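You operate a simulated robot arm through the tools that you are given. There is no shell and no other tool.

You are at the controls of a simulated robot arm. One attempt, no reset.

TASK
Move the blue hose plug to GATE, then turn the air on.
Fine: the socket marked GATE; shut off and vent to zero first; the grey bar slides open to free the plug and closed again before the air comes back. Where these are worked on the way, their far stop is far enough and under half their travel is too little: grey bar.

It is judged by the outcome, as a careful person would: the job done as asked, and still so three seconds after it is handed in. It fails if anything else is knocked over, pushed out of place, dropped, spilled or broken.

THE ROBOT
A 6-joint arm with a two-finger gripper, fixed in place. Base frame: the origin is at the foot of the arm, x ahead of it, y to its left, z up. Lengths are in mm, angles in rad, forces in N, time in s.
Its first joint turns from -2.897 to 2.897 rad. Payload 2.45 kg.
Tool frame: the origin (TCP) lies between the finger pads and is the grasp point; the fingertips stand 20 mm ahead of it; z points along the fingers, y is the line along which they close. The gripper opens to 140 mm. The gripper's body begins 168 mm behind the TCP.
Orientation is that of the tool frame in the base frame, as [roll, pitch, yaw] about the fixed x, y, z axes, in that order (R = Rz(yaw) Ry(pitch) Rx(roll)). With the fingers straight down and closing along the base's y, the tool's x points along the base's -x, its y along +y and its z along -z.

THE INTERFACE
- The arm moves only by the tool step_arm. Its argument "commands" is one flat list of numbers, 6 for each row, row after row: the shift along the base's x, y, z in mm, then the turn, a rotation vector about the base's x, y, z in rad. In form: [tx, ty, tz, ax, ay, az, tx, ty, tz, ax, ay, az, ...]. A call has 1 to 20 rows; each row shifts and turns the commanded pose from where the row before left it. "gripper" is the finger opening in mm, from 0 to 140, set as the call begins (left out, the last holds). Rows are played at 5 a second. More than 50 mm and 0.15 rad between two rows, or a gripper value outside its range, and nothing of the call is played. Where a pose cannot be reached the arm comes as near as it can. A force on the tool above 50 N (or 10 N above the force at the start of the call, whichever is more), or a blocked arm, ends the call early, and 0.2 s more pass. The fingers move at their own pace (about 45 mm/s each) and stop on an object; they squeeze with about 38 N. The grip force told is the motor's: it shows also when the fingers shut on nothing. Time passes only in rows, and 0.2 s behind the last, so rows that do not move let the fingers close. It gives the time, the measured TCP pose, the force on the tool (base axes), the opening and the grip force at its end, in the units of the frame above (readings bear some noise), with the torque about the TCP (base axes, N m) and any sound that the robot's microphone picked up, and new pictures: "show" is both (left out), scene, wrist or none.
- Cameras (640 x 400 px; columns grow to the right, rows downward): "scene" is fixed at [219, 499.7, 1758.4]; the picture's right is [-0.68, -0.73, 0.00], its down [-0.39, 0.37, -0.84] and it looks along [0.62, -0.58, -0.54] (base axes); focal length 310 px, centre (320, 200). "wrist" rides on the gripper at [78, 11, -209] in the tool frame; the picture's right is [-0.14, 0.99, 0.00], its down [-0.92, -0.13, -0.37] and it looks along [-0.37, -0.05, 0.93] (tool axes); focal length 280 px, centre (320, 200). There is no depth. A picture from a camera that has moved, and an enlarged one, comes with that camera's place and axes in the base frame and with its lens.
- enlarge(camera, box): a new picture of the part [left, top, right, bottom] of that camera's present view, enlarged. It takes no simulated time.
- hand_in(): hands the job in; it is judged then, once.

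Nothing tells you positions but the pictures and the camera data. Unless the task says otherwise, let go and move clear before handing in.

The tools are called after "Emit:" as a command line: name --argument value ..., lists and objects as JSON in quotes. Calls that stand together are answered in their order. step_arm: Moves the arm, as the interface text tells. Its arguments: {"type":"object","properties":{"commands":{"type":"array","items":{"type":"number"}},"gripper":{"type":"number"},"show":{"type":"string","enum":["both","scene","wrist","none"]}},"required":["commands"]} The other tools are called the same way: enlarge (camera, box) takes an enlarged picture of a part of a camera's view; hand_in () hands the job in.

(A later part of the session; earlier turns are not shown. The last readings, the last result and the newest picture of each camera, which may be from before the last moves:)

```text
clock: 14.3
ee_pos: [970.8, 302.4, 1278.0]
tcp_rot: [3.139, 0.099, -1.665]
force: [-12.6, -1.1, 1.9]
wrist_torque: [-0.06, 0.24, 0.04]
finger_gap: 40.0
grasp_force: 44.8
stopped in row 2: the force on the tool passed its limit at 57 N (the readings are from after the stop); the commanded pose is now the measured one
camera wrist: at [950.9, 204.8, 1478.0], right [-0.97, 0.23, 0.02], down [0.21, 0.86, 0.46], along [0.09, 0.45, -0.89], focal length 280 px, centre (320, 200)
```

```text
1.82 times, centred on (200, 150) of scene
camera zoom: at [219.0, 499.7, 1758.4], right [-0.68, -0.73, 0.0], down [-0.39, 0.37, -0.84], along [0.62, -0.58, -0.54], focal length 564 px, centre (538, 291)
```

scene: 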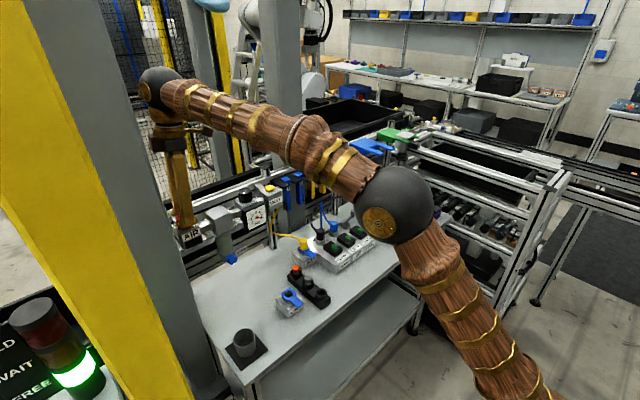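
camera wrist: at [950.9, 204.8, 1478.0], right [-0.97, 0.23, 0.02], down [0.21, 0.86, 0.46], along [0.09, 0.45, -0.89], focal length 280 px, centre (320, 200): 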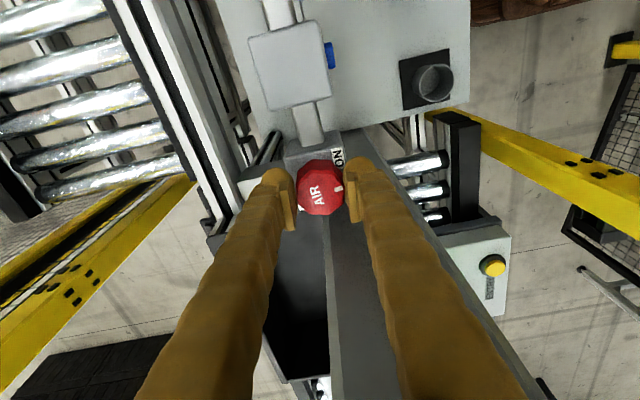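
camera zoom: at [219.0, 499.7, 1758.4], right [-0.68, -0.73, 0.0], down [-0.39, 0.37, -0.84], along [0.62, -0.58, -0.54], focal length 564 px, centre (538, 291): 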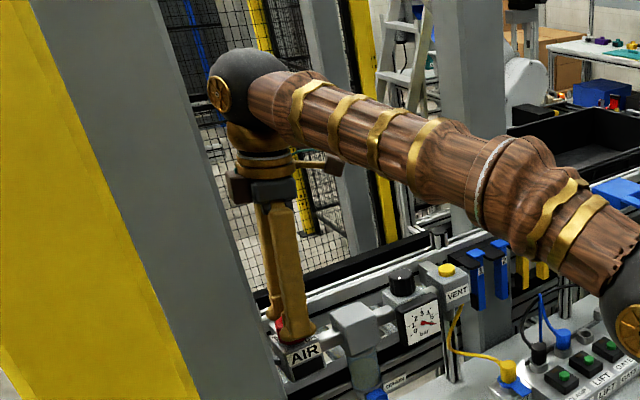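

The 57 N stop came from my x-offset, not the knob: it has turned about 40° with the grip. I'll remove the offset and finish this stroke in small steps.

Emit:
step_arm --commands '[-0.6, 0, 0, 0, 0, -0.08, 0, 0, 0, 0, 0, -0.08, 0, 0, 0, 0, 0, -0.08]' --gripper 30 --show "both"

Emit:
enlarge --camera "wrist" --box '[220, 100, 420, 225]'

Emit:
enlarge --camera "scene" --box '[130, 120, 270, 260]'

```text
clock: 15.1
ee_pos: [969.5, 304.3, 1276.3]
tcp_rot: [3.14, 0.101, -1.905]
force: [-10.8, -6.5, 7.9]
wrist_torque: [-0.03, 0.17, 0.02]
finger_gap: 40.0
grasp_force: 45.5
camera wrist: at [927.5, 212.2, 1477.8], right [-0.89, 0.45, 0.02], down [0.41, 0.79, 0.46], along [0.19, 0.41, -0.89], focal length 280 px, centre (320, 200)
```

scene: 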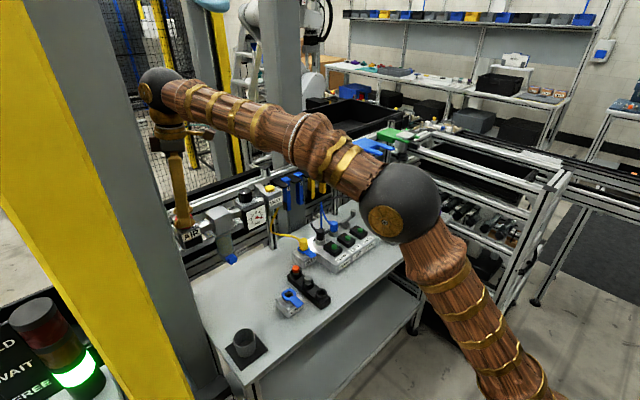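
wrist: 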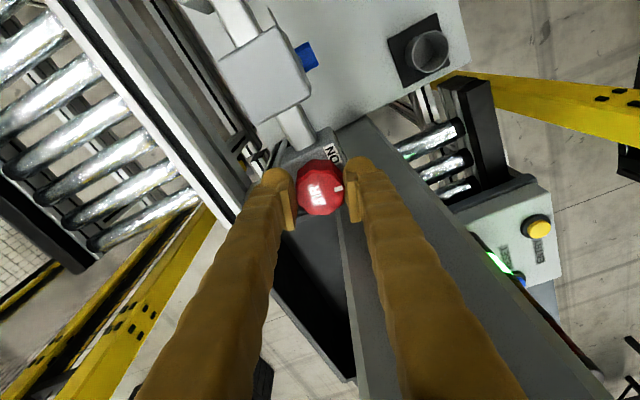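

```text
3.20 times, centred on (320, 162) of wrist
camera zoom: at [927.5, 212.2, 1477.8], right [-0.89, 0.45, 0.02], down [0.41, 0.79, 0.46], along [0.19, 0.41, -0.89], focal length 897 px, centre (320, 320)
```

zoom: 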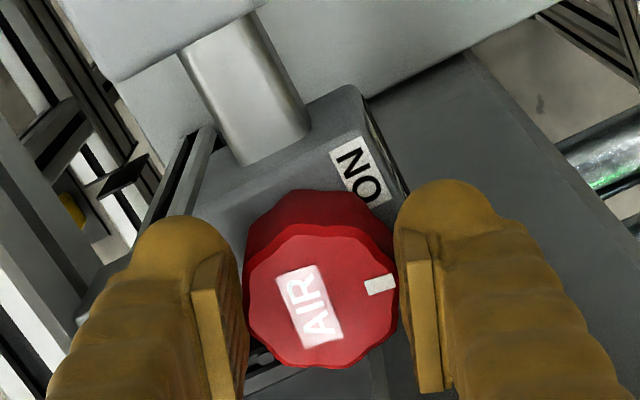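

```text
2.86 times, centred on (200, 190) of scene
camera zoom: at [219.0, 499.7, 1758.4], right [-0.68, -0.73, 0.0], down [-0.39, 0.37, -0.84], along [0.62, -0.58, -0.54], focal length 886 px, centre (663, 229)
```

zoom: 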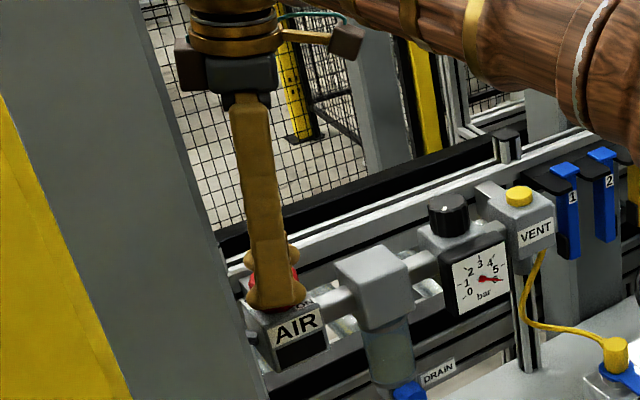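

The green ON window has gone dark and the knob has turned 54°. I'm opening slightly, rotating back around the knob, and regripping for another stroke.

Emit:
step_arm --commands '[0, 0, 0, 0, 0, 0, 0, 0, 0, 0, 0, 0]' --gripper 52 --show "none"

Emit:
step_arm --commands '[0, 0, 0, 0, 0, 0.12, 0, 0, 0, 0, 0, 0.12, 0, 0, 0, 0, 0, 0.12, 0, 0, 0, 0, 0, 0.12, 0, 0, 0, 0, 0, 0.12, 0, 0, 0, 0, 0, 0.12, 0, 0, 0, 0, 0, 0.12, 0, 0, 0, 0, 0, 0.12]' --gripper 52 --show "wrist"

Emit:
enlarge --camera "wrist" --box '[220, 100, 420, 225]'

Emit:
enlarge --camera "scene" --box '[130, 120, 270, 260]'

```text
clock: 15.7
ee_pos: [971.1, 303.0, 1276.0]
tcp_rot: [3.138, 0.098, -1.904]
force: [-0.2, 0.8, 0.5]
wrist_torque: [0.03, -0.01, -0.03]
finger_gap: 51.7
grasp_force: 0.2
```

```text
clock: 17.5
ee_pos: [969.4, 302.2, 1276.6]
tcp_rot: [3.139, 0.1, -0.941]
force: [0.5, 0.3, -0.1]
wrist_torque: [0.0, -0.01, -0.01]
finger_gap: 51.7
grasp_force: 0.0
camera wrist: at [1019.7, 215.6, 1477.5], right [-0.88, -0.47, 0.02], down [-0.41, 0.79, 0.46], along [-0.23, 0.4, -0.89], focal length 280 px, centre (320, 200)
```

wrist: 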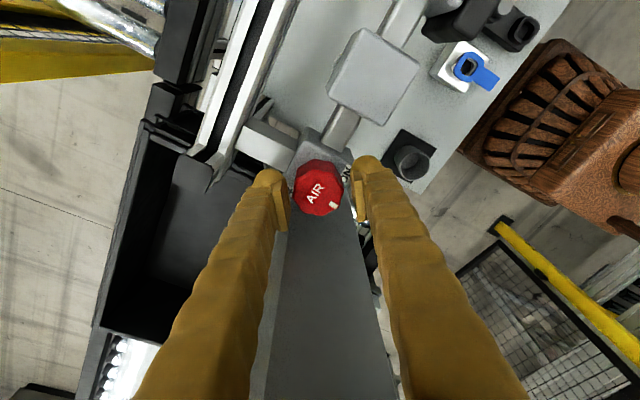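

```text
3.20 times, centred on (320, 162) of wrist
camera zoom: at [1019.7, 215.6, 1477.5], right [-0.88, -0.47, 0.02], down [-0.41, 0.79, 0.46], along [-0.23, 0.4, -0.89], focal length 897 px, centre (320, 320)
```

zoom: 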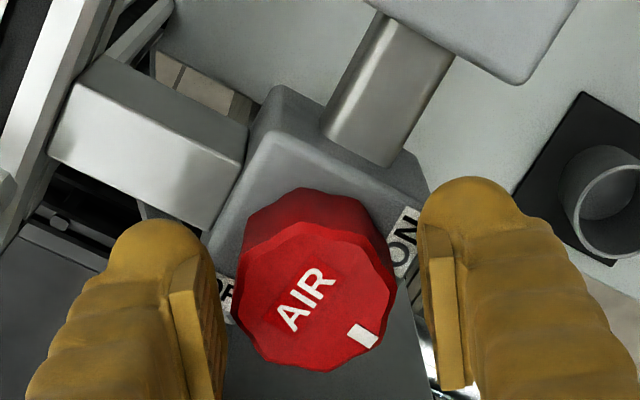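

```text
2.86 times, centred on (200, 190) of scene
camera zoom: at [219.0, 499.7, 1758.4], right [-0.68, -0.73, 0.0], down [-0.39, 0.37, -0.84], along [0.62, -0.58, -0.54], focal length 886 px, centre (663, 229)
```

zoom: 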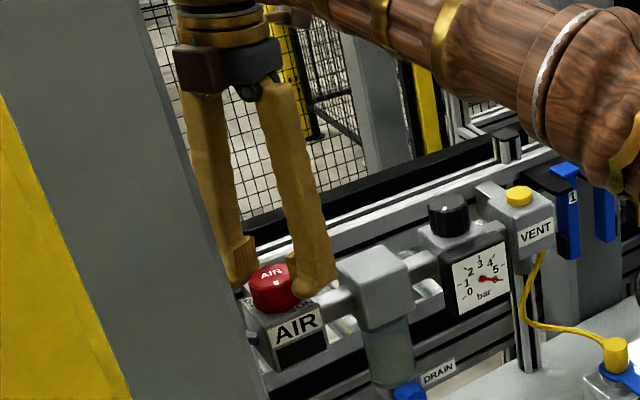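

I'm regripping for the second clockwise stroke.

Emit:
step_arm --commands '[0, 0, 0, 0, 0, 0, 0, 0, 0, 0, 0, 0]' --gripper 30 --show "none"

Emit:
step_arm --commands '[0, 0, 0, 0, 0, -0.1, 0, 0, 0, 0, 0, -0.1, 0, 0, 0, 0, 0, -0.1]' --gripper 30 --show "none"

```text
clock: 18.1
ee_pos: [969.6, 302.5, 1276.8]
tcp_rot: [3.139, 0.1, -0.942]
force: [17.0, 9.3, 6.5]
wrist_torque: [0.16, -0.34, -0.08]
finger_gap: 42.9
grasp_force: 9.6
```

```text
clock: 18.9
ee_pos: [971.8, 302.5, 1276.1]
tcp_rot: [3.139, 0.102, -1.244]
force: [13.7, 7.5, 6.8]
wrist_torque: [0.21, -0.24, 0.02]
finger_gap: 40.9
grasp_force: 8.4
```

Emit:
step_arm --commands '[0.6, 0.3, 0, 0, 0, 0, 0, 0, 0, 0, 0, 0]' --gripper 30 --show "wrist"

Emit:
enlarge --camera "wrist" --box '[220, 100, 420, 225]'

```text
clock: 19.5
ee_pos: [970.4, 301.8, 1276.5]
tcp_rot: [3.139, 0.099, -1.245]
force: [7.6, -1.2, 3.3]
wrist_torque: [-0.02, -0.01, 0.02]
finger_gap: 39.7
grasp_force: 37.1
camera wrist: at [993.3, 205.0, 1476.8], right [-0.98, -0.19, 0.02], down [-0.16, 0.88, 0.46], along [-0.1, 0.45, -0.89], focal length 280 px, centre (320, 200)
```

wrist: 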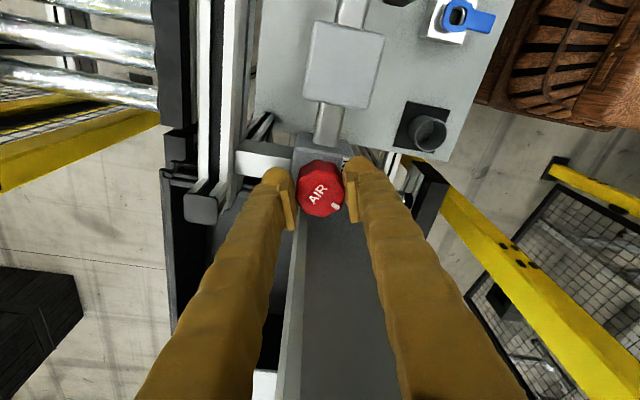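

```text
3.20 times, centred on (320, 162) of wrist
camera zoom: at [993.3, 205.0, 1476.8], right [-0.98, -0.19, 0.02], down [-0.16, 0.88, 0.46], along [-0.1, 0.45, -0.89], focal length 897 px, centre (320, 320)
```

zoom: 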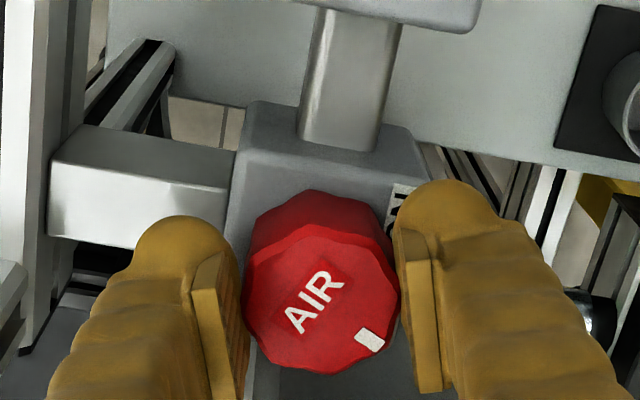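

Now the grip is firm and centred. Continuing the clockwise turn.

Emit:
step_arm --commands '[0, 0, 0, 0, 0, -0.08, 0, 0, 0, 0, 0, -0.08, 0, 0, 0, 0, 0, -0.08, 0, 0, 0, 0, 0, -0.08]' --gripper 30 --show "none"

Emit:
step_arm --commands '[0, 0, 0, 0, 0, -0.08, 0, 0, 0, 0, 0, -0.08, 0, 0, 0, 0, 0, -0.08, 0, 0, 0, 0, 0, -0.08]' --gripper 30 --show "both"

Emit:
enlarge --camera "wrist" --box '[220, 100, 420, 225]'

Emit:
enlarge --camera "scene" --box '[130, 120, 270, 260]'

```text
clock: 20.5
ee_pos: [970.4, 302.2, 1277.1]
tcp_rot: [3.138, 0.098, -1.563]
force: [-20.3, -23.2, -10.2]
wrist_torque: [-0.27, 0.22, 0.09]
finger_gap: 39.7
grasp_force: 45.1
```

```text
clock: 21.5
ee_pos: [968.8, 302.5, 1277.7]
tcp_rot: [3.136, 0.1, -1.884]
force: [-43.3, -5.1, -4.0]
wrist_torque: [0.01, 0.44, 0.91]
finger_gap: 40.7
grasp_force: 45.3
camera wrist: at [930.1, 211.9, 1477.9], right [-0.9, 0.43, 0.02], down [0.39, 0.8, 0.46], along [0.18, 0.42, -0.89], focal length 280 px, centre (320, 200)
```

scene: 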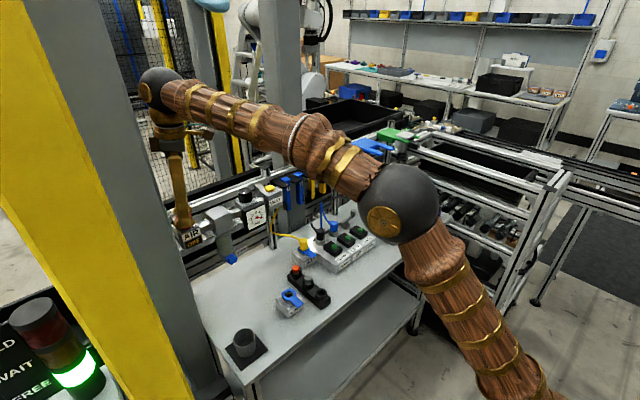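
wrist: 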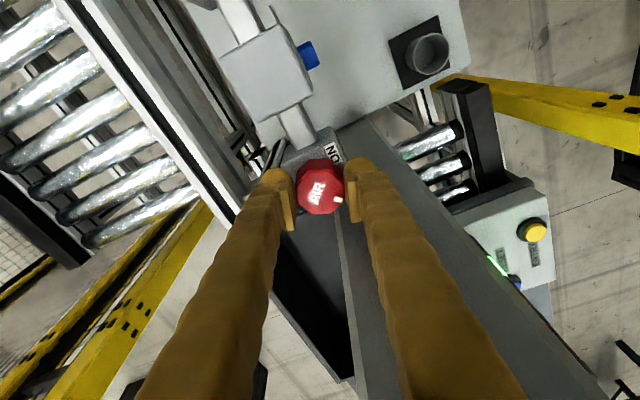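

```text
3.20 times, centred on (320, 162) of wrist
camera zoom: at [930.1, 211.9, 1477.9], right [-0.9, 0.43, 0.02], down [0.39, 0.8, 0.46], along [0.18, 0.42, -0.89], focal length 897 px, centre (320, 320)
```

zoom: 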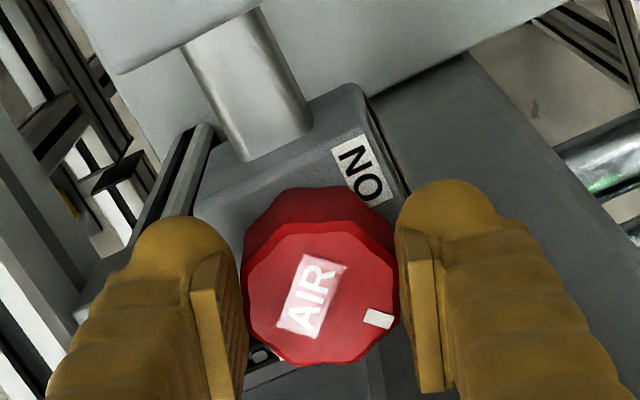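

```text
2.86 times, centred on (200, 190) of scene
camera zoom: at [219.0, 499.7, 1758.4], right [-0.68, -0.73, 0.0], down [-0.39, 0.37, -0.84], along [0.62, -0.58, -0.54], focal length 886 px, centre (663, 229)
```

zoom: 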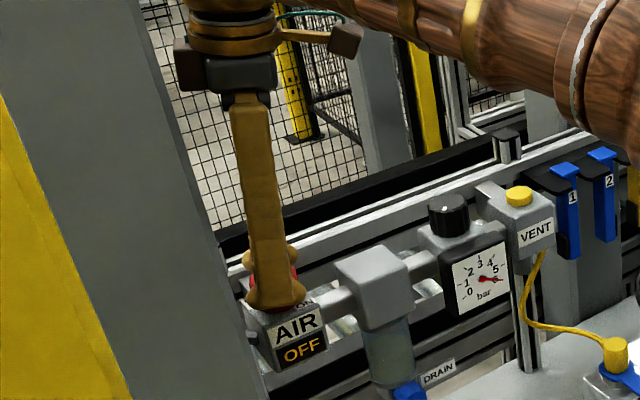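

The window now reads OFF and the torque shows the knob at its stop, so the air is shut off. I'm opening the fingers and lifting clear.

Emit:
step_arm --commands '[0, 0, 0, 0, 0, 0, 0, 0, 0, 0, 0, 0]' --gripper 54 --show "none"

Emit:
step_arm --commands '[0, -1, 10, 0, 0, 0, 0, 0, 20, 0, 0, 0, 0, 0, 30, 0, 0, 0, 0, 0, 30, 0, 0, 0]' --gripper 54 --show "both"

Emit:
enlarge --camera "scene" --box '[150, 160, 290, 260]'

Emit:
enlarge --camera "wrist" --box '[220, 100, 420, 225]'

```text
clock: 22.1
ee_pos: [971.6, 302.5, 1275.7]
tcp_rot: [3.14, 0.1, -1.883]
force: [-0.4, -0.9, 0.4]
wrist_torque: [0.03, -0.01, -0.01]
finger_gap: 54.0
grasp_force: 0.0
```

```text
clock: 23.1
ee_pos: [970.9, 303.7, 1367.2]
tcp_rot: [3.137, 0.101, -1.883]
force: [-0.2, 0.2, -0.3]
wrist_torque: [0.01, 0.02, -0.01]
finger_gap: 53.9
grasp_force: 0.0
camera wrist: at [930.5, 211.6, 1568.3], right [-0.9, 0.43, 0.02], down [0.39, 0.8, 0.46], along [0.19, 0.42, -0.89], focal length 280 px, centre (320, 200)
```

scene: 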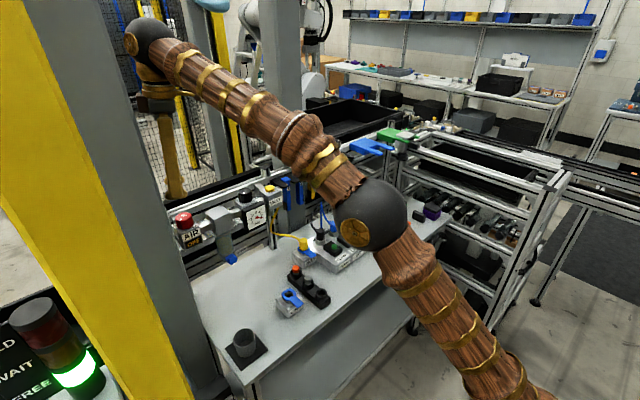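
wrist: 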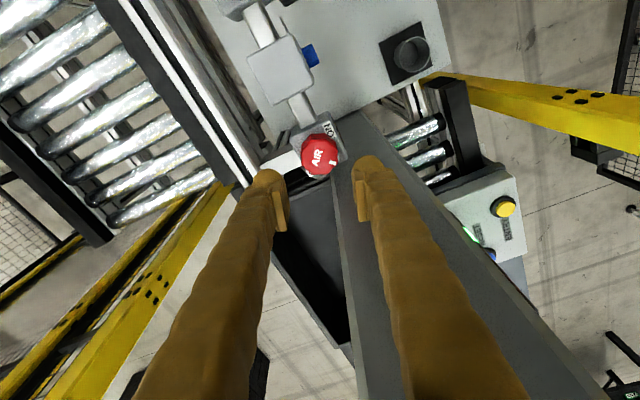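

```text
4.00 times, centred on (220, 210) of scene
camera zoom: at [219.0, 499.7, 1758.4], right [-0.68, -0.73, 0.0], down [-0.39, 0.37, -0.84], along [0.62, -0.58, -0.54], focal length 1240 px, centre (720, 160)
```

zoom: 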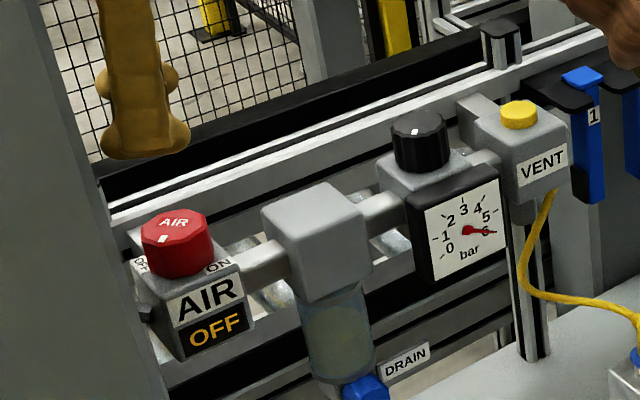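

```text
3.20 times, centred on (320, 162) of wrist
camera zoom: at [930.5, 211.6, 1568.3], right [-0.9, 0.43, 0.02], down [0.39, 0.8, 0.46], along [0.19, 0.42, -0.89], focal length 897 px, centre (320, 320)
```

zoom: 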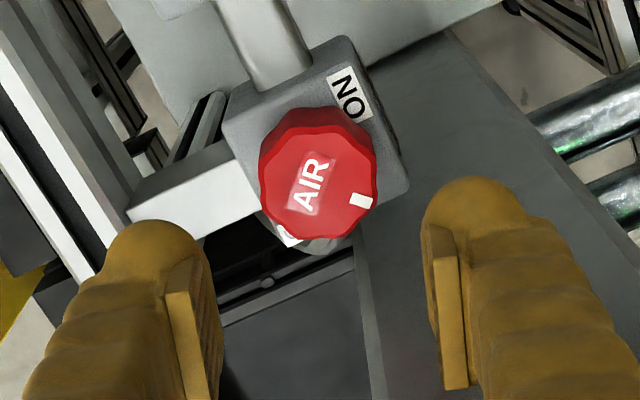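

AIR reads OFF, and the gauge still shows about 6 bar, so VENT comes next. I'm moving away from the column, straightening the tool, closing the fingers, and hovering near VENT.

Emit:
step_arm --commands '[0, -40, 0, 0, 0, 0, -5, -40, 0, -0.0951, 0.0309, 0, -5, -40, 0, 0, 0, -0.14, -5, -40, 0, 0, 0, -0.14, -5, -40, 0, 0, 0, -0.14, -5, -40, 0, 0, 0, -0.14, -5, -35, 0, 0, 0, -0.14, 0, 0, 0, 0, 0, -0.14, 0, 0, 0, 0, 0, -0.14, 0, 0, 0, 0, 0, -0.14, 0, 0, 0, 0, 0, -0.138]' --gripper 0 --show "both"

Emit:
enlarge --camera "wrist" --box '[220, 90, 460, 240]'

```text
clock: 25.5
ee_pos: [941.6, 27.2, 1368.1]
tcp_rot: [3.139, -0.004, 3.14]
force: [0.8, 0.0, -0.9]
wrist_torque: [0.05, 0.02, -0.02]
finger_gap: 0.1
grasp_force: 29.0
camera wrist: at [862.9, 36.4, 1576.9], right [0.14, 0.99, 0.0], down [0.92, -0.13, 0.37], along [0.36, -0.05, -0.93], focal length 280 px, centre (320, 200)
```

scene: 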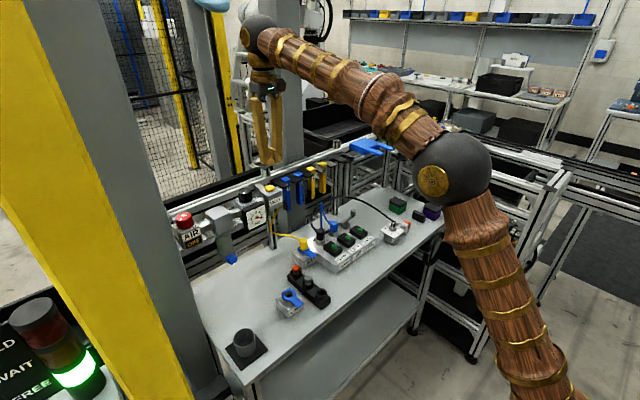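
wrist: 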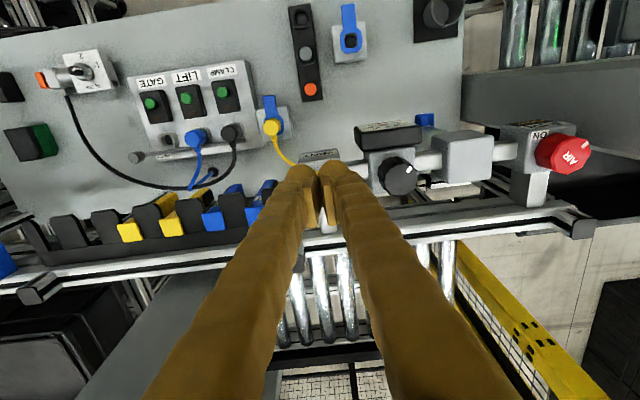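

```text
2.67 times, centred on (340, 165) of wrist
camera zoom: at [862.9, 36.4, 1576.9], right [0.14, 0.99, 0.0], down [0.92, -0.13, 0.37], along [0.36, -0.05, -0.93], focal length 748 px, centre (267, 293)
```

zoom: 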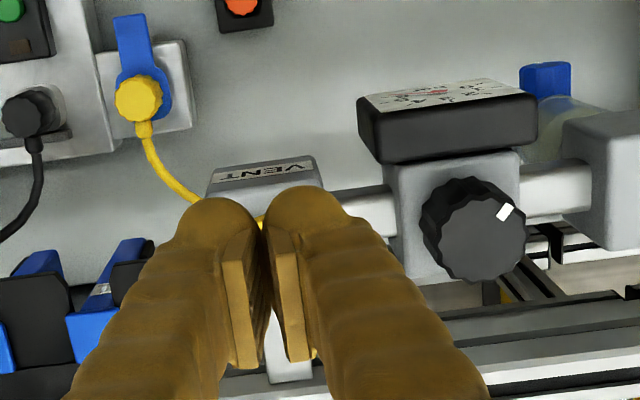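

The closed fingers hide the button, so I'm opening them to look at VENT directly and measure it.

Emit:
step_arm --commands '[0, 0, 0, 0, 0, 0, 0, 0, 0, 0, 0, 0, 0, 0, 0, 0, 0, 0, 0, 0, 0, 0, 0, 0]' --gripper 120 --show "wrist"

Emit:
enlarge --camera "wrist" --box '[260, 110, 400, 210]'

```text
clock: 26.5
ee_pos: [940.4, 26.9, 1366.5]
tcp_rot: [3.139, -0.002, 3.141]
force: [0.3, 0.1, 0.1]
wrist_torque: [0.01, -0.02, 0.01]
finger_gap: 87.8
grasp_force: 0.1
camera wrist: at [862.8, 36.3, 1577.0], right [0.14, 0.99, 0.0], down [0.92, -0.13, 0.37], along [0.36, -0.05, -0.93], focal length 280 px, centre (320, 200)
```

wrist: 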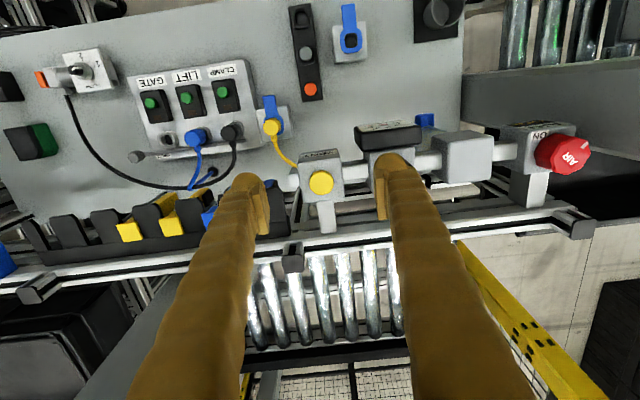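

```text
4.00 times, centred on (330, 160) of wrist
camera zoom: at [862.8, 36.3, 1577.0], right [0.14, 0.99, 0.0], down [0.92, -0.13, 0.37], along [0.36, -0.05, -0.93], focal length 1122 px, centre (280, 360)
```

zoom: 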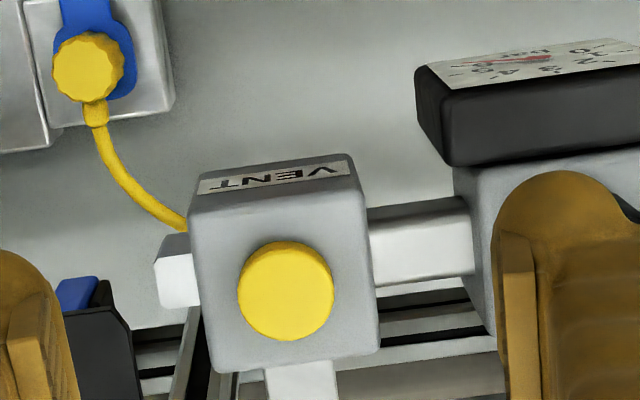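

VENT's button is about 29 mm across, centred near (968, 24), with its top at about z 1250. I'm closing the fingers and moving above it.

Emit:
step_arm --commands '[14, -1.5, -20, 0, 0, 0, 13, -1, -20, 0, 0, 0, 0, 0, -10, 0, 0, 0, 0, 0, 0, 0, 0, 0, 0, 0, 0, 0, 0, 0]' --gripper 0 --show "both"

Emit:
enlarge --camera "scene" --box '[210, 120, 330, 230]'

Emit:
enlarge --camera "wrist" --box '[240, 120, 400, 220]'

```text
clock: 27.7
ee_pos: [966.1, 23.3, 1316.7]
tcp_rot: [3.139, 0.0, -3.14]
force: [0.1, 0.2, 0.3]
wrist_torque: [0.01, 0.02, 0.0]
finger_gap: 0.0
grasp_force: 14.4
camera wrist: at [889.1, 33.7, 1526.1], right [0.14, 0.99, 0.0], down [0.92, -0.13, 0.37], along [0.36, -0.05, -0.93], focal length 280 px, centre (320, 200)
```

scene: 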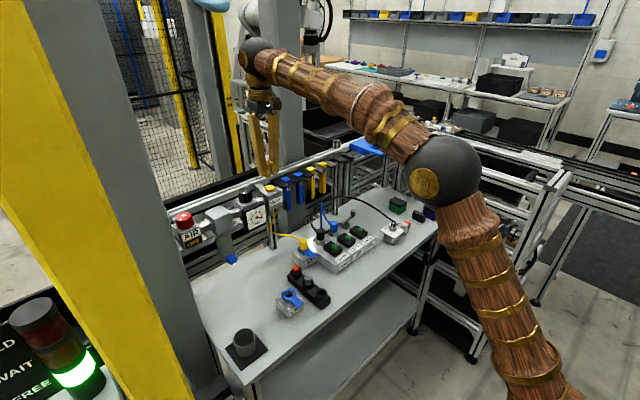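
wrist: 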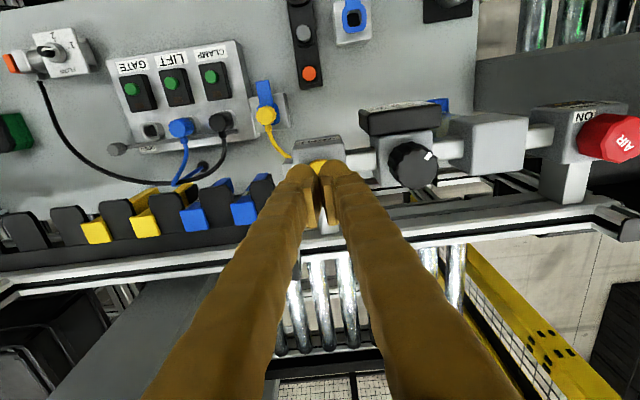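

```text
3.64 times, centred on (270, 175) of scene
camera zoom: at [219.0, 499.7, 1758.4], right [-0.68, -0.73, 0.0], down [-0.39, 0.37, -0.84], along [0.62, -0.58, -0.54], focal length 1128 px, centre (502, 291)
```

zoom: 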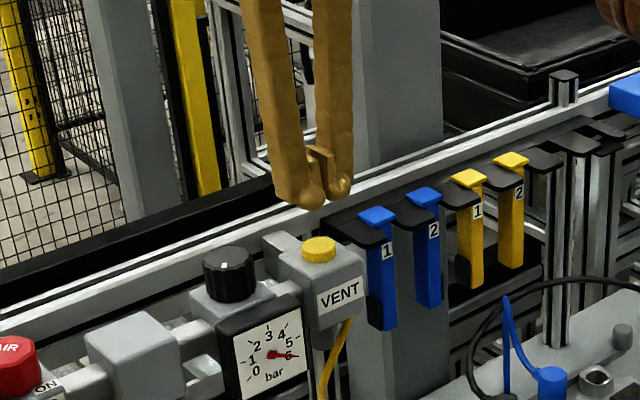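

```text
4.00 times, centred on (320, 170) of wrist
camera zoom: at [889.1, 33.7, 1526.1], right [0.14, 0.99, 0.0], down [0.92, -0.13, 0.37], along [0.36, -0.05, -0.93], focal length 1122 px, centre (320, 320)
```

zoom: 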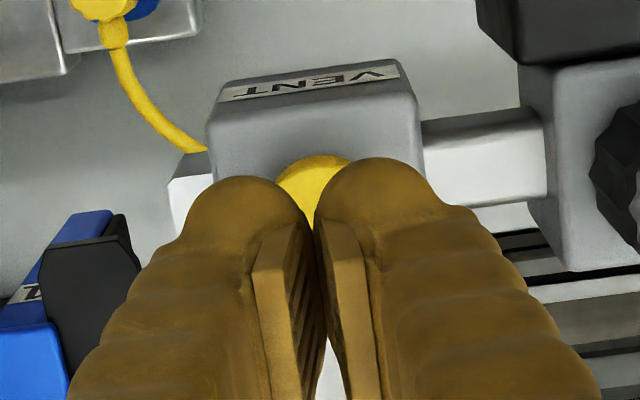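

Everything lines up over the VENT button. I'm descending slowly until I feel contact.

Emit:
step_arm --commands '[1.5, 1, -12, 0, 0, 0, 0, 0, -12, 0, 0, 0, 0, 0, -8, 0, 0, 0, 0, 0, -5, 0, 0, 0]' --gripper 0 --show "none"

Emit:
step_arm --commands '[0, 0, -4, 0, 0, 0, 0, 0, -4, 0, 0, 0]' --gripper 0 --show "scene"

Emit:
enlarge --camera "scene" --box '[210, 150, 310, 230]'

```text
clock: 28.7
ee_pos: [967.3, 25.2, 1281.3]
tcp_rot: [3.137, -0.001, -3.14]
force: [-0.2, 0.1, 0.0]
wrist_torque: [-0.03, -0.01, -0.05]
finger_gap: 0.0
grasp_force: 29.7
```

```text
clock: 29.3
ee_pos: [968.2, 26.0, 1273.2]
tcp_rot: [3.138, 0.0, 3.142]
force: [0.5, -0.5, -0.5]
wrist_torque: [0.02, 0.03, -0.01]
finger_gap: 0.1
grasp_force: 29.8
```

scene: 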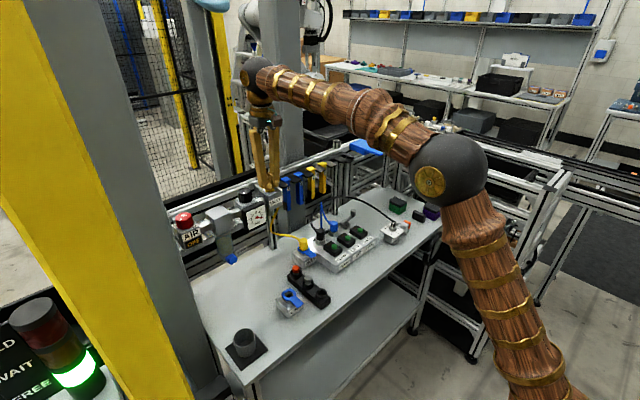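

```text
5.00 times, centred on (260, 190) of scene
camera zoom: at [219.0, 499.7, 1758.4], right [-0.68, -0.73, 0.0], down [-0.39, 0.37, -0.84], along [0.62, -0.58, -0.54], focal length 1551 px, centre (620, 250)
```

zoom: 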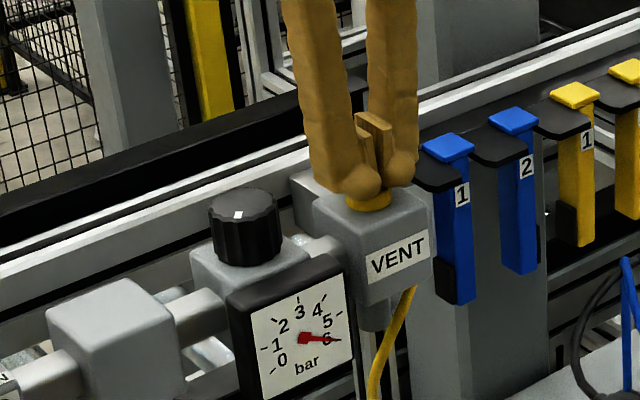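

The tips are just above the button. I'm pressing down in small steps.

Emit:
step_arm --commands '[0, 0, -2, 0, 0, 0, 0, 0, -2, 0, 0, 0]' --gripper 0 --show "none"

Emit:
step_arm --commands '[0, 0, -2, 0, 0, 0, 0, 0, -1, 0, 0, 0]' --gripper 0 --show "scene"

Emit:
enlarge --camera "scene" --box '[210, 150, 310, 230]'

```text
clock: 29.9
ee_pos: [969.3, 26.1, 1269.6]
tcp_rot: [3.138, -0.001, -3.14]
force: [-0.3, -0.6, 1.8]
wrist_torque: [-0.04, 0.0, -0.01]
finger_gap: 0.0
grasp_force: 29.1
```

```text
clock: 30.5
ee_pos: [969.6, 25.0, 1265.7]
tcp_rot: [3.138, 0.0, -3.14]
force: [-2.3, 0.7, 4.1]
wrist_torque: [-0.01, 0.06, 0.01]
finger_gap: 6.0
grasp_force: 29.6
```

scene: 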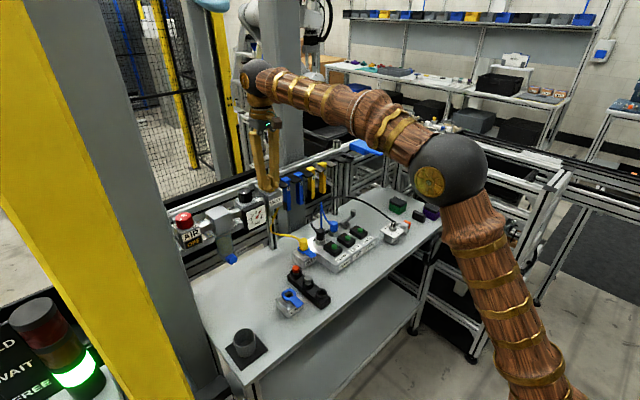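

```text
5.00 times, centred on (260, 190) of scene
camera zoom: at [219.0, 499.7, 1758.4], right [-0.68, -0.73, 0.0], down [-0.39, 0.37, -0.84], along [0.62, -0.58, -0.54], focal length 1551 px, centre (620, 250)
```

zoom: 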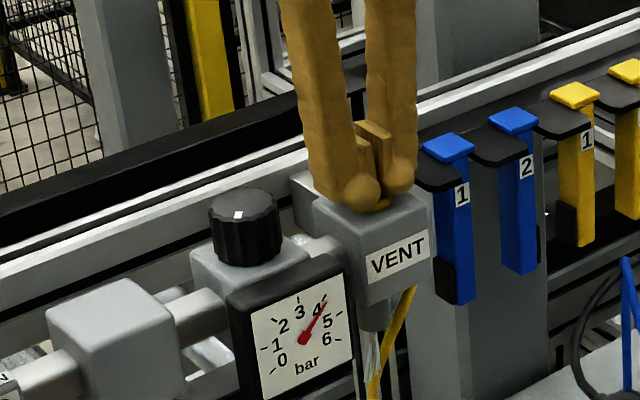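

The gauge is dropping (about 4.3 bar), so VENT works while held. I'm holding the press until it reads zero.

Emit:
step_arm --commands '[0, 0, 0, 0, 0, 0, 0, 0, 0, 0, 0, 0, 0, 0, 0, 0, 0, 0, 0, 0, 0, 0, 0, 0, 0, 0, 0, 0, 0, 0, 0, 0, 0, 0, 0, 0, 0, 0, 0, 0, 0, 0, 0, 0, 0, 0, 0, 0]' --gripper 0 --show "scene"

Emit:
enlarge --camera "scene" --box '[210, 150, 310, 230]'

```text
clock: 32.3
ee_pos: [969.0, 24.8, 1264.9]
tcp_rot: [3.138, -0.001, 3.141]
force: [-0.4, 1.0, 4.3]
wrist_torque: [-0.02, 0.01, 0.0]
finger_gap: 6.2
grasp_force: 29.2
```

scene: 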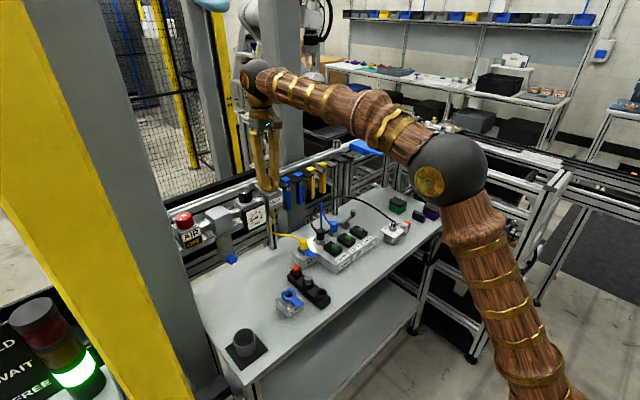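

```text
5.00 times, centred on (260, 190) of scene
camera zoom: at [219.0, 499.7, 1758.4], right [-0.68, -0.73, 0.0], down [-0.39, 0.37, -0.84], along [0.62, -0.58, -0.54], focal length 1551 px, centre (620, 250)
```

zoom: 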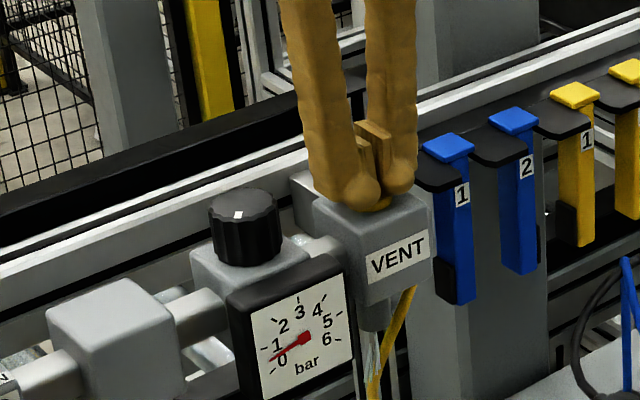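

The needle is close to 0. I'm holding a bit longer to be sure it's fully vented.

Emit:
step_arm --commands '[0, 0, 0, 0, 0, 0, 0, 0, 0, 0, 0, 0, 0, 0, 0, 0, 0, 0, 0, 0, 0, 0, 0, 0, 0, 0, 0, 0, 0, 0, 0, 0, 0, 0, 0, 0, 0, 0, 0, 0, 0, 0, 0, 0, 0, 0, 0, 0, 0, 0, 0, 0, 0, 0, 0, 0, 0, 0, 0, 0, 0, 0, 0, 0, 0, 0, 0, 0, 0, 0, 0, 0]' --gripper 0 --show "none"

Emit:
enlarge --camera "scene" --box '[235, 190, 285, 230]'

```text
clock: 34.9
ee_pos: [968.9, 25.2, 1265.7]
tcp_rot: [3.138, -0.001, -3.14]
force: [-0.4, -1.0, 4.1]
wrist_torque: [-0.04, 0.01, 0.02]
finger_gap: 6.3
grasp_force: 29.1
```

```text
10.00 times, centred on (260, 210) of scene
camera zoom: at [219.0, 499.7, 1758.4], right [-0.68, -0.73, 0.0], down [-0.39, 0.37, -0.84], along [0.62, -0.58, -0.54], focal length 3101 px, centre (920, 100)
```

zoom: 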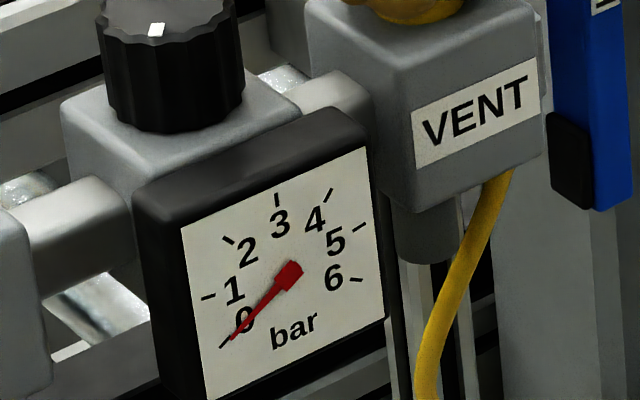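

The gauge reads zero. I'm lifting off VENT and moving over to look at the manifold.

Emit:
step_arm --commands '[0, 0, 5, 0, 0, 0, 0, 0, 20, 0, 0, 0, 0, 0, 40, 0, 0, 0, -10, 0, 40, 0, 0, 0, -25, -40, 0, 0, 0, 0, -25, -40, 0, 0, 0, 0, -25, -40, 0, 0, 0, 0, -25, -40, 0, 0, 0, 0, -15, -40, -20, 0, 0, 0, 0, -40, -25, 0, 0, 0, 0, -10, -45, 0, 0, 0, 0, 0, -45, 0, 0, 0]' --gripper 0 --show "both"

Emit:
enlarge --camera "scene" --box '[235, 170, 285, 230]'

Emit:
enlarge --camera "wrist" --box '[160, 40, 480, 240]'

```text
clock: 37.5
ee_pos: [842.8, -223.5, 1231.6]
tcp_rot: [3.138, 0.0, -3.141]
force: [-0.1, -0.4, -0.5]
wrist_torque: [0.04, 0.0, 0.01]
finger_gap: 0.1
grasp_force: 29.5
camera wrist: at [766.2, -213.7, 1441.8], right [0.14, 0.99, 0.0], down [0.92, -0.13, 0.37], along [0.36, -0.05, -0.93], focal length 280 px, centre (320, 200)
```

scene: 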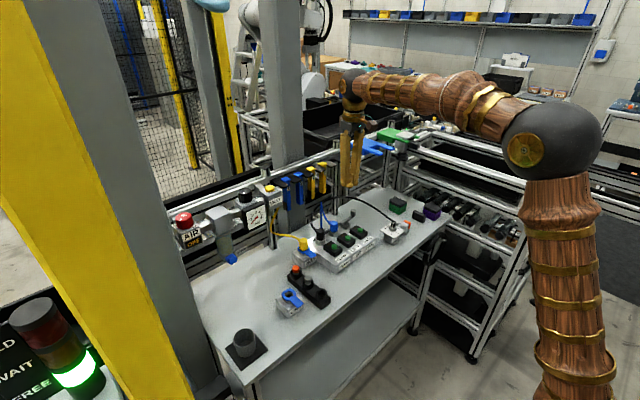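
wrist: 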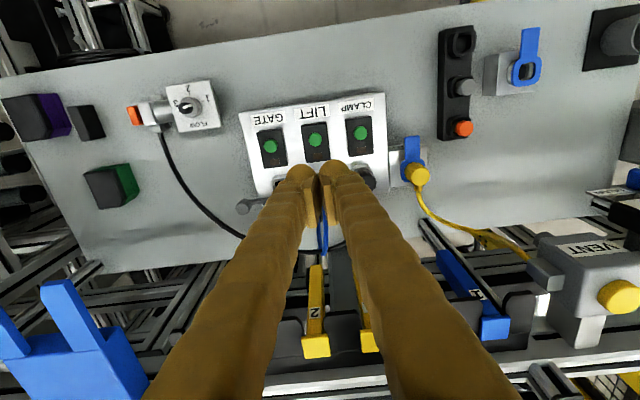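

```text
6.67 times, centred on (260, 200) of scene
camera zoom: at [219.0, 499.7, 1758.4], right [-0.68, -0.73, 0.0], down [-0.39, 0.37, -0.84], along [0.62, -0.58, -0.54], focal length 2068 px, centre (720, 200)
```

zoom: 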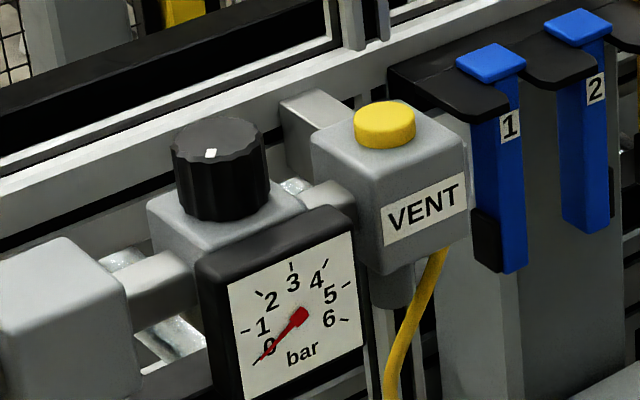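

```text
2.00 times, centred on (320, 140) of wrist
camera zoom: at [766.2, -213.7, 1441.8], right [0.14, 0.99, 0.0], down [0.92, -0.13, 0.37], along [0.36, -0.05, -0.93], focal length 561 px, centre (320, 320)
```

zoom: 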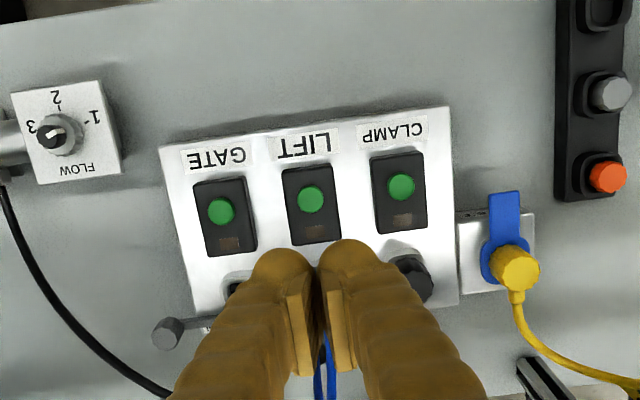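

The gauge stays at zero with the button released. I'm opening the fingers to see the sockets and the grey bar.

Emit:
step_arm --commands '[0, -10, 0, 0, 0, 0, -10, -10, 0, 0, 0, 0, -10, -10, 0, 0, 0, 0, -10, -10, 0, 0, 0, 0, 0, 0, 0, 0, 0, 0, 0, 0, 0, 0, 0, 0, 0, 0, 0, 0, 0, 0]' --gripper 140 --show "wrist"

Emit:
enlarge --camera "wrist" --box '[220, 120, 420, 245]'

Emit:
enlarge --camera "scene" --box '[300, 190, 400, 260]'

```text
clock: 39.1
ee_pos: [813.3, -264.6, 1236.0]
tcp_rot: [3.138, -0.002, 3.141]
force: [-0.6, 0.5, -0.6]
wrist_torque: [0.0, -0.02, -0.03]
finger_gap: 140.0
grasp_force: 0.1
camera wrist: at [736.0, -254.8, 1444.2], right [0.14, 0.99, 0.0], down [0.92, -0.13, 0.37], along [0.36, -0.05, -0.93], focal length 280 px, centre (320, 200)
```

wrist: 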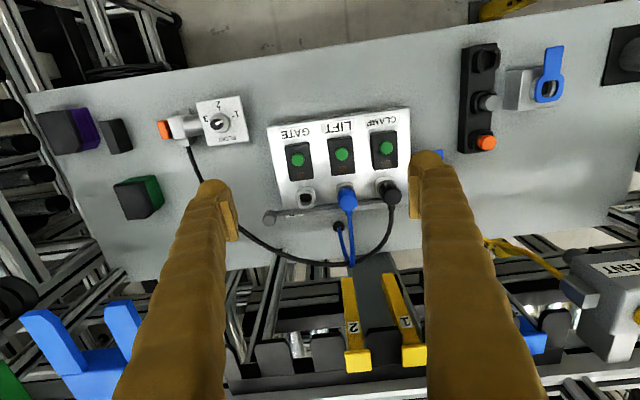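

```text
3.20 times, centred on (320, 182) of wrist
camera zoom: at [736.0, -254.8, 1444.2], right [0.14, 0.99, 0.0], down [0.92, -0.13, 0.37], along [0.36, -0.05, -0.93], focal length 897 px, centre (320, 256)
```

zoom: 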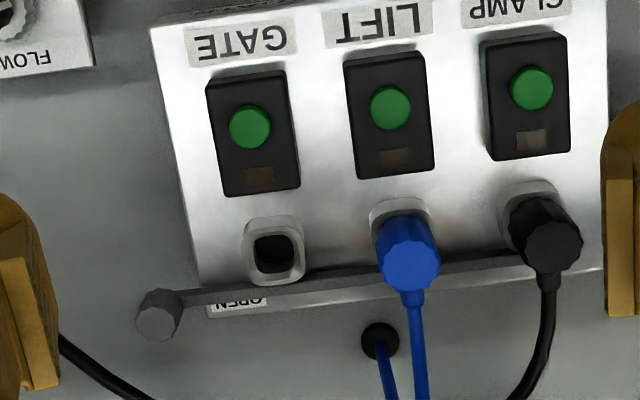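

```text
5.71 times, centred on (350, 225) of scene
camera zoom: at [219.0, 499.7, 1758.4], right [-0.68, -0.73, 0.0], down [-0.39, 0.37, -0.84], along [0.62, -0.58, -0.54], focal length 1772 px, centre (149, 57)
```

zoom: 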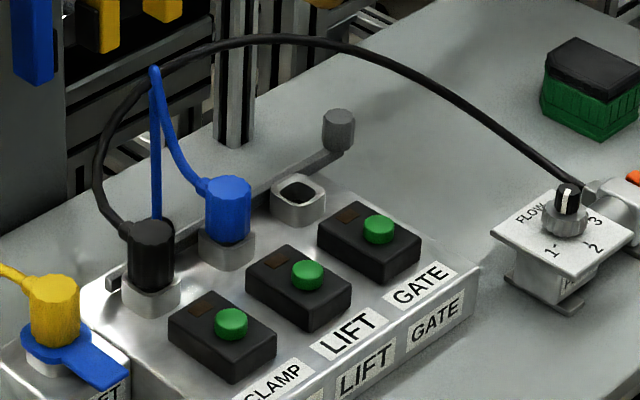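

Emit:
enlarge --camera "wrist" --box '[255, 185, 345, 240]'

Emit:
enlarge --camera "wrist" --box '[330, 170, 420, 225]'

Emit:
enlarge --camera "scene" --box '[320, 200, 370, 240]'

```text
7.11 times, centred on (300, 212) of wrist
camera zoom: at [736.0, -254.8, 1444.2], right [0.14, 0.99, 0.0], down [0.92, -0.13, 0.37], along [0.36, -0.05, -0.93], focal length 1994 px, centre (462, 111)
```

zoom: 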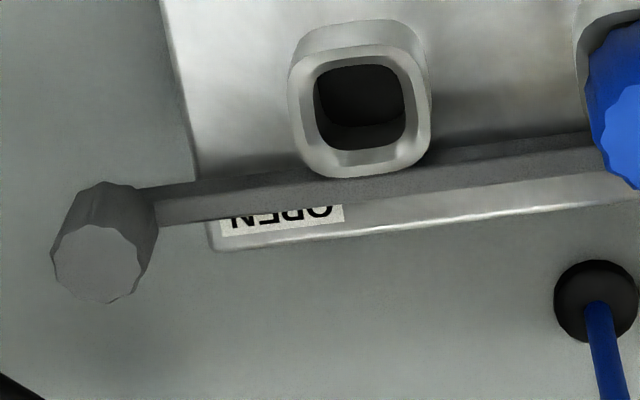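

```text
7.11 times, centred on (375, 198) of wrist
camera zoom: at [736.0, -254.8, 1444.2], right [0.14, 0.99, 0.0], down [0.92, -0.13, 0.37], along [0.36, -0.05, -0.93], focal length 1994 px, centre (-71, 218)
```

zoom: 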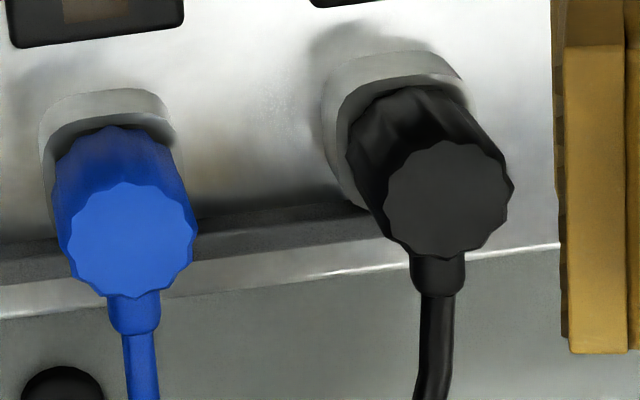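

```text
10.00 times, centred on (345, 220) of scene
camera zoom: at [219.0, 499.7, 1758.4], right [-0.68, -0.73, 0.0], down [-0.39, 0.37, -0.84], along [0.62, -0.58, -0.54], focal length 3101 px, centre (70, 0)
```

zoom: 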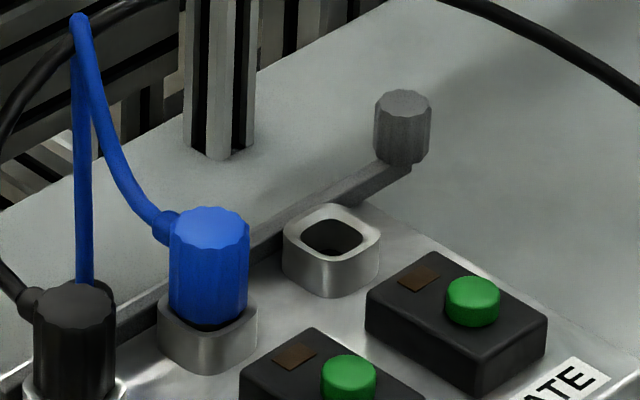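

Blue plug top is near (918, -230, 1012), the GATE socket near (918, -303, 970), and the bar's knob near (940, -372, 997) with an OPEN label beside it. The knob is beyond straight-down reach, so I'll lean the tool back towards the arm and look closer.

Emit:
step_arm --commands '[0, -30, -10, 0, -0.117, 0, 0, -30, -10, 0, -0.117, 0, 0, -30, -15, 0, -0.117, 0, 15, -10, -35, 0, 0, 0, 15, -5, -35, 0, 0, 0, 15, 0, -30, 0, 0, 0]' --gripper 70 --show "both"

Emit:
enlarge --camera "wrist" --box '[220, 60, 460, 210]'

```text
clock: 40.5
ee_pos: [857.4, -372.0, 1097.1]
tcp_rot: [3.138, 0.351, 3.141]
force: [-1.0, -0.3, 0.9]
wrist_torque: [0.01, 0.01, -0.01]
finger_gap: 70.0
grasp_force: 0.1
camera wrist: at [712.2, -363.1, 1266.3], right [0.13, 0.99, 0.05], down [0.74, -0.13, 0.66], along [0.66, -0.05, -0.75], focal length 280 px, centre (320, 200)
```

scene: 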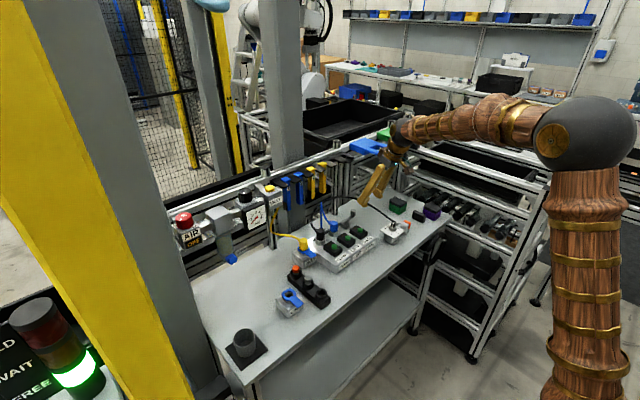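
wrist: 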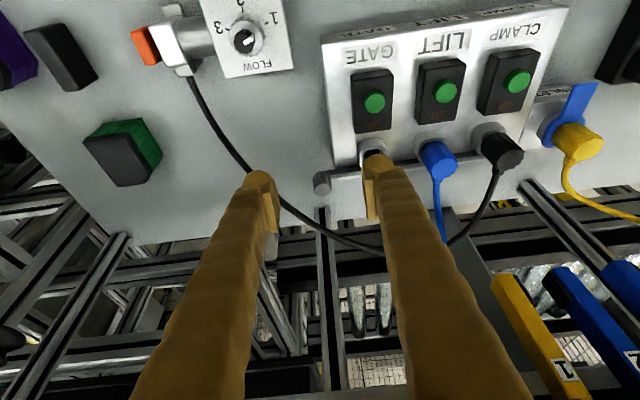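

```text
2.67 times, centred on (340, 135) of wrist
camera zoom: at [712.2, -363.1, 1266.3], right [0.13, 0.99, 0.05], down [0.74, -0.13, 0.66], along [0.66, -0.05, -0.75], focal length 748 px, centre (267, 373)
```

zoom: 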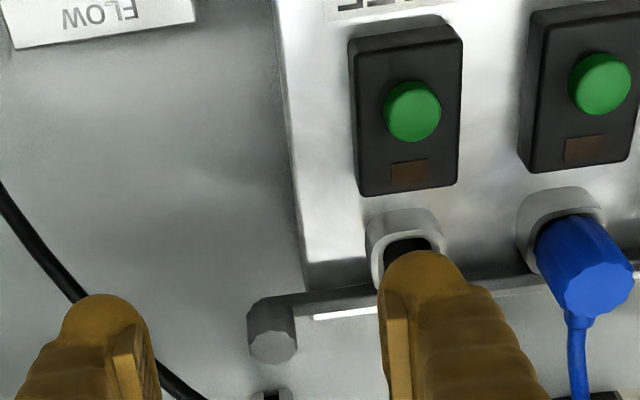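

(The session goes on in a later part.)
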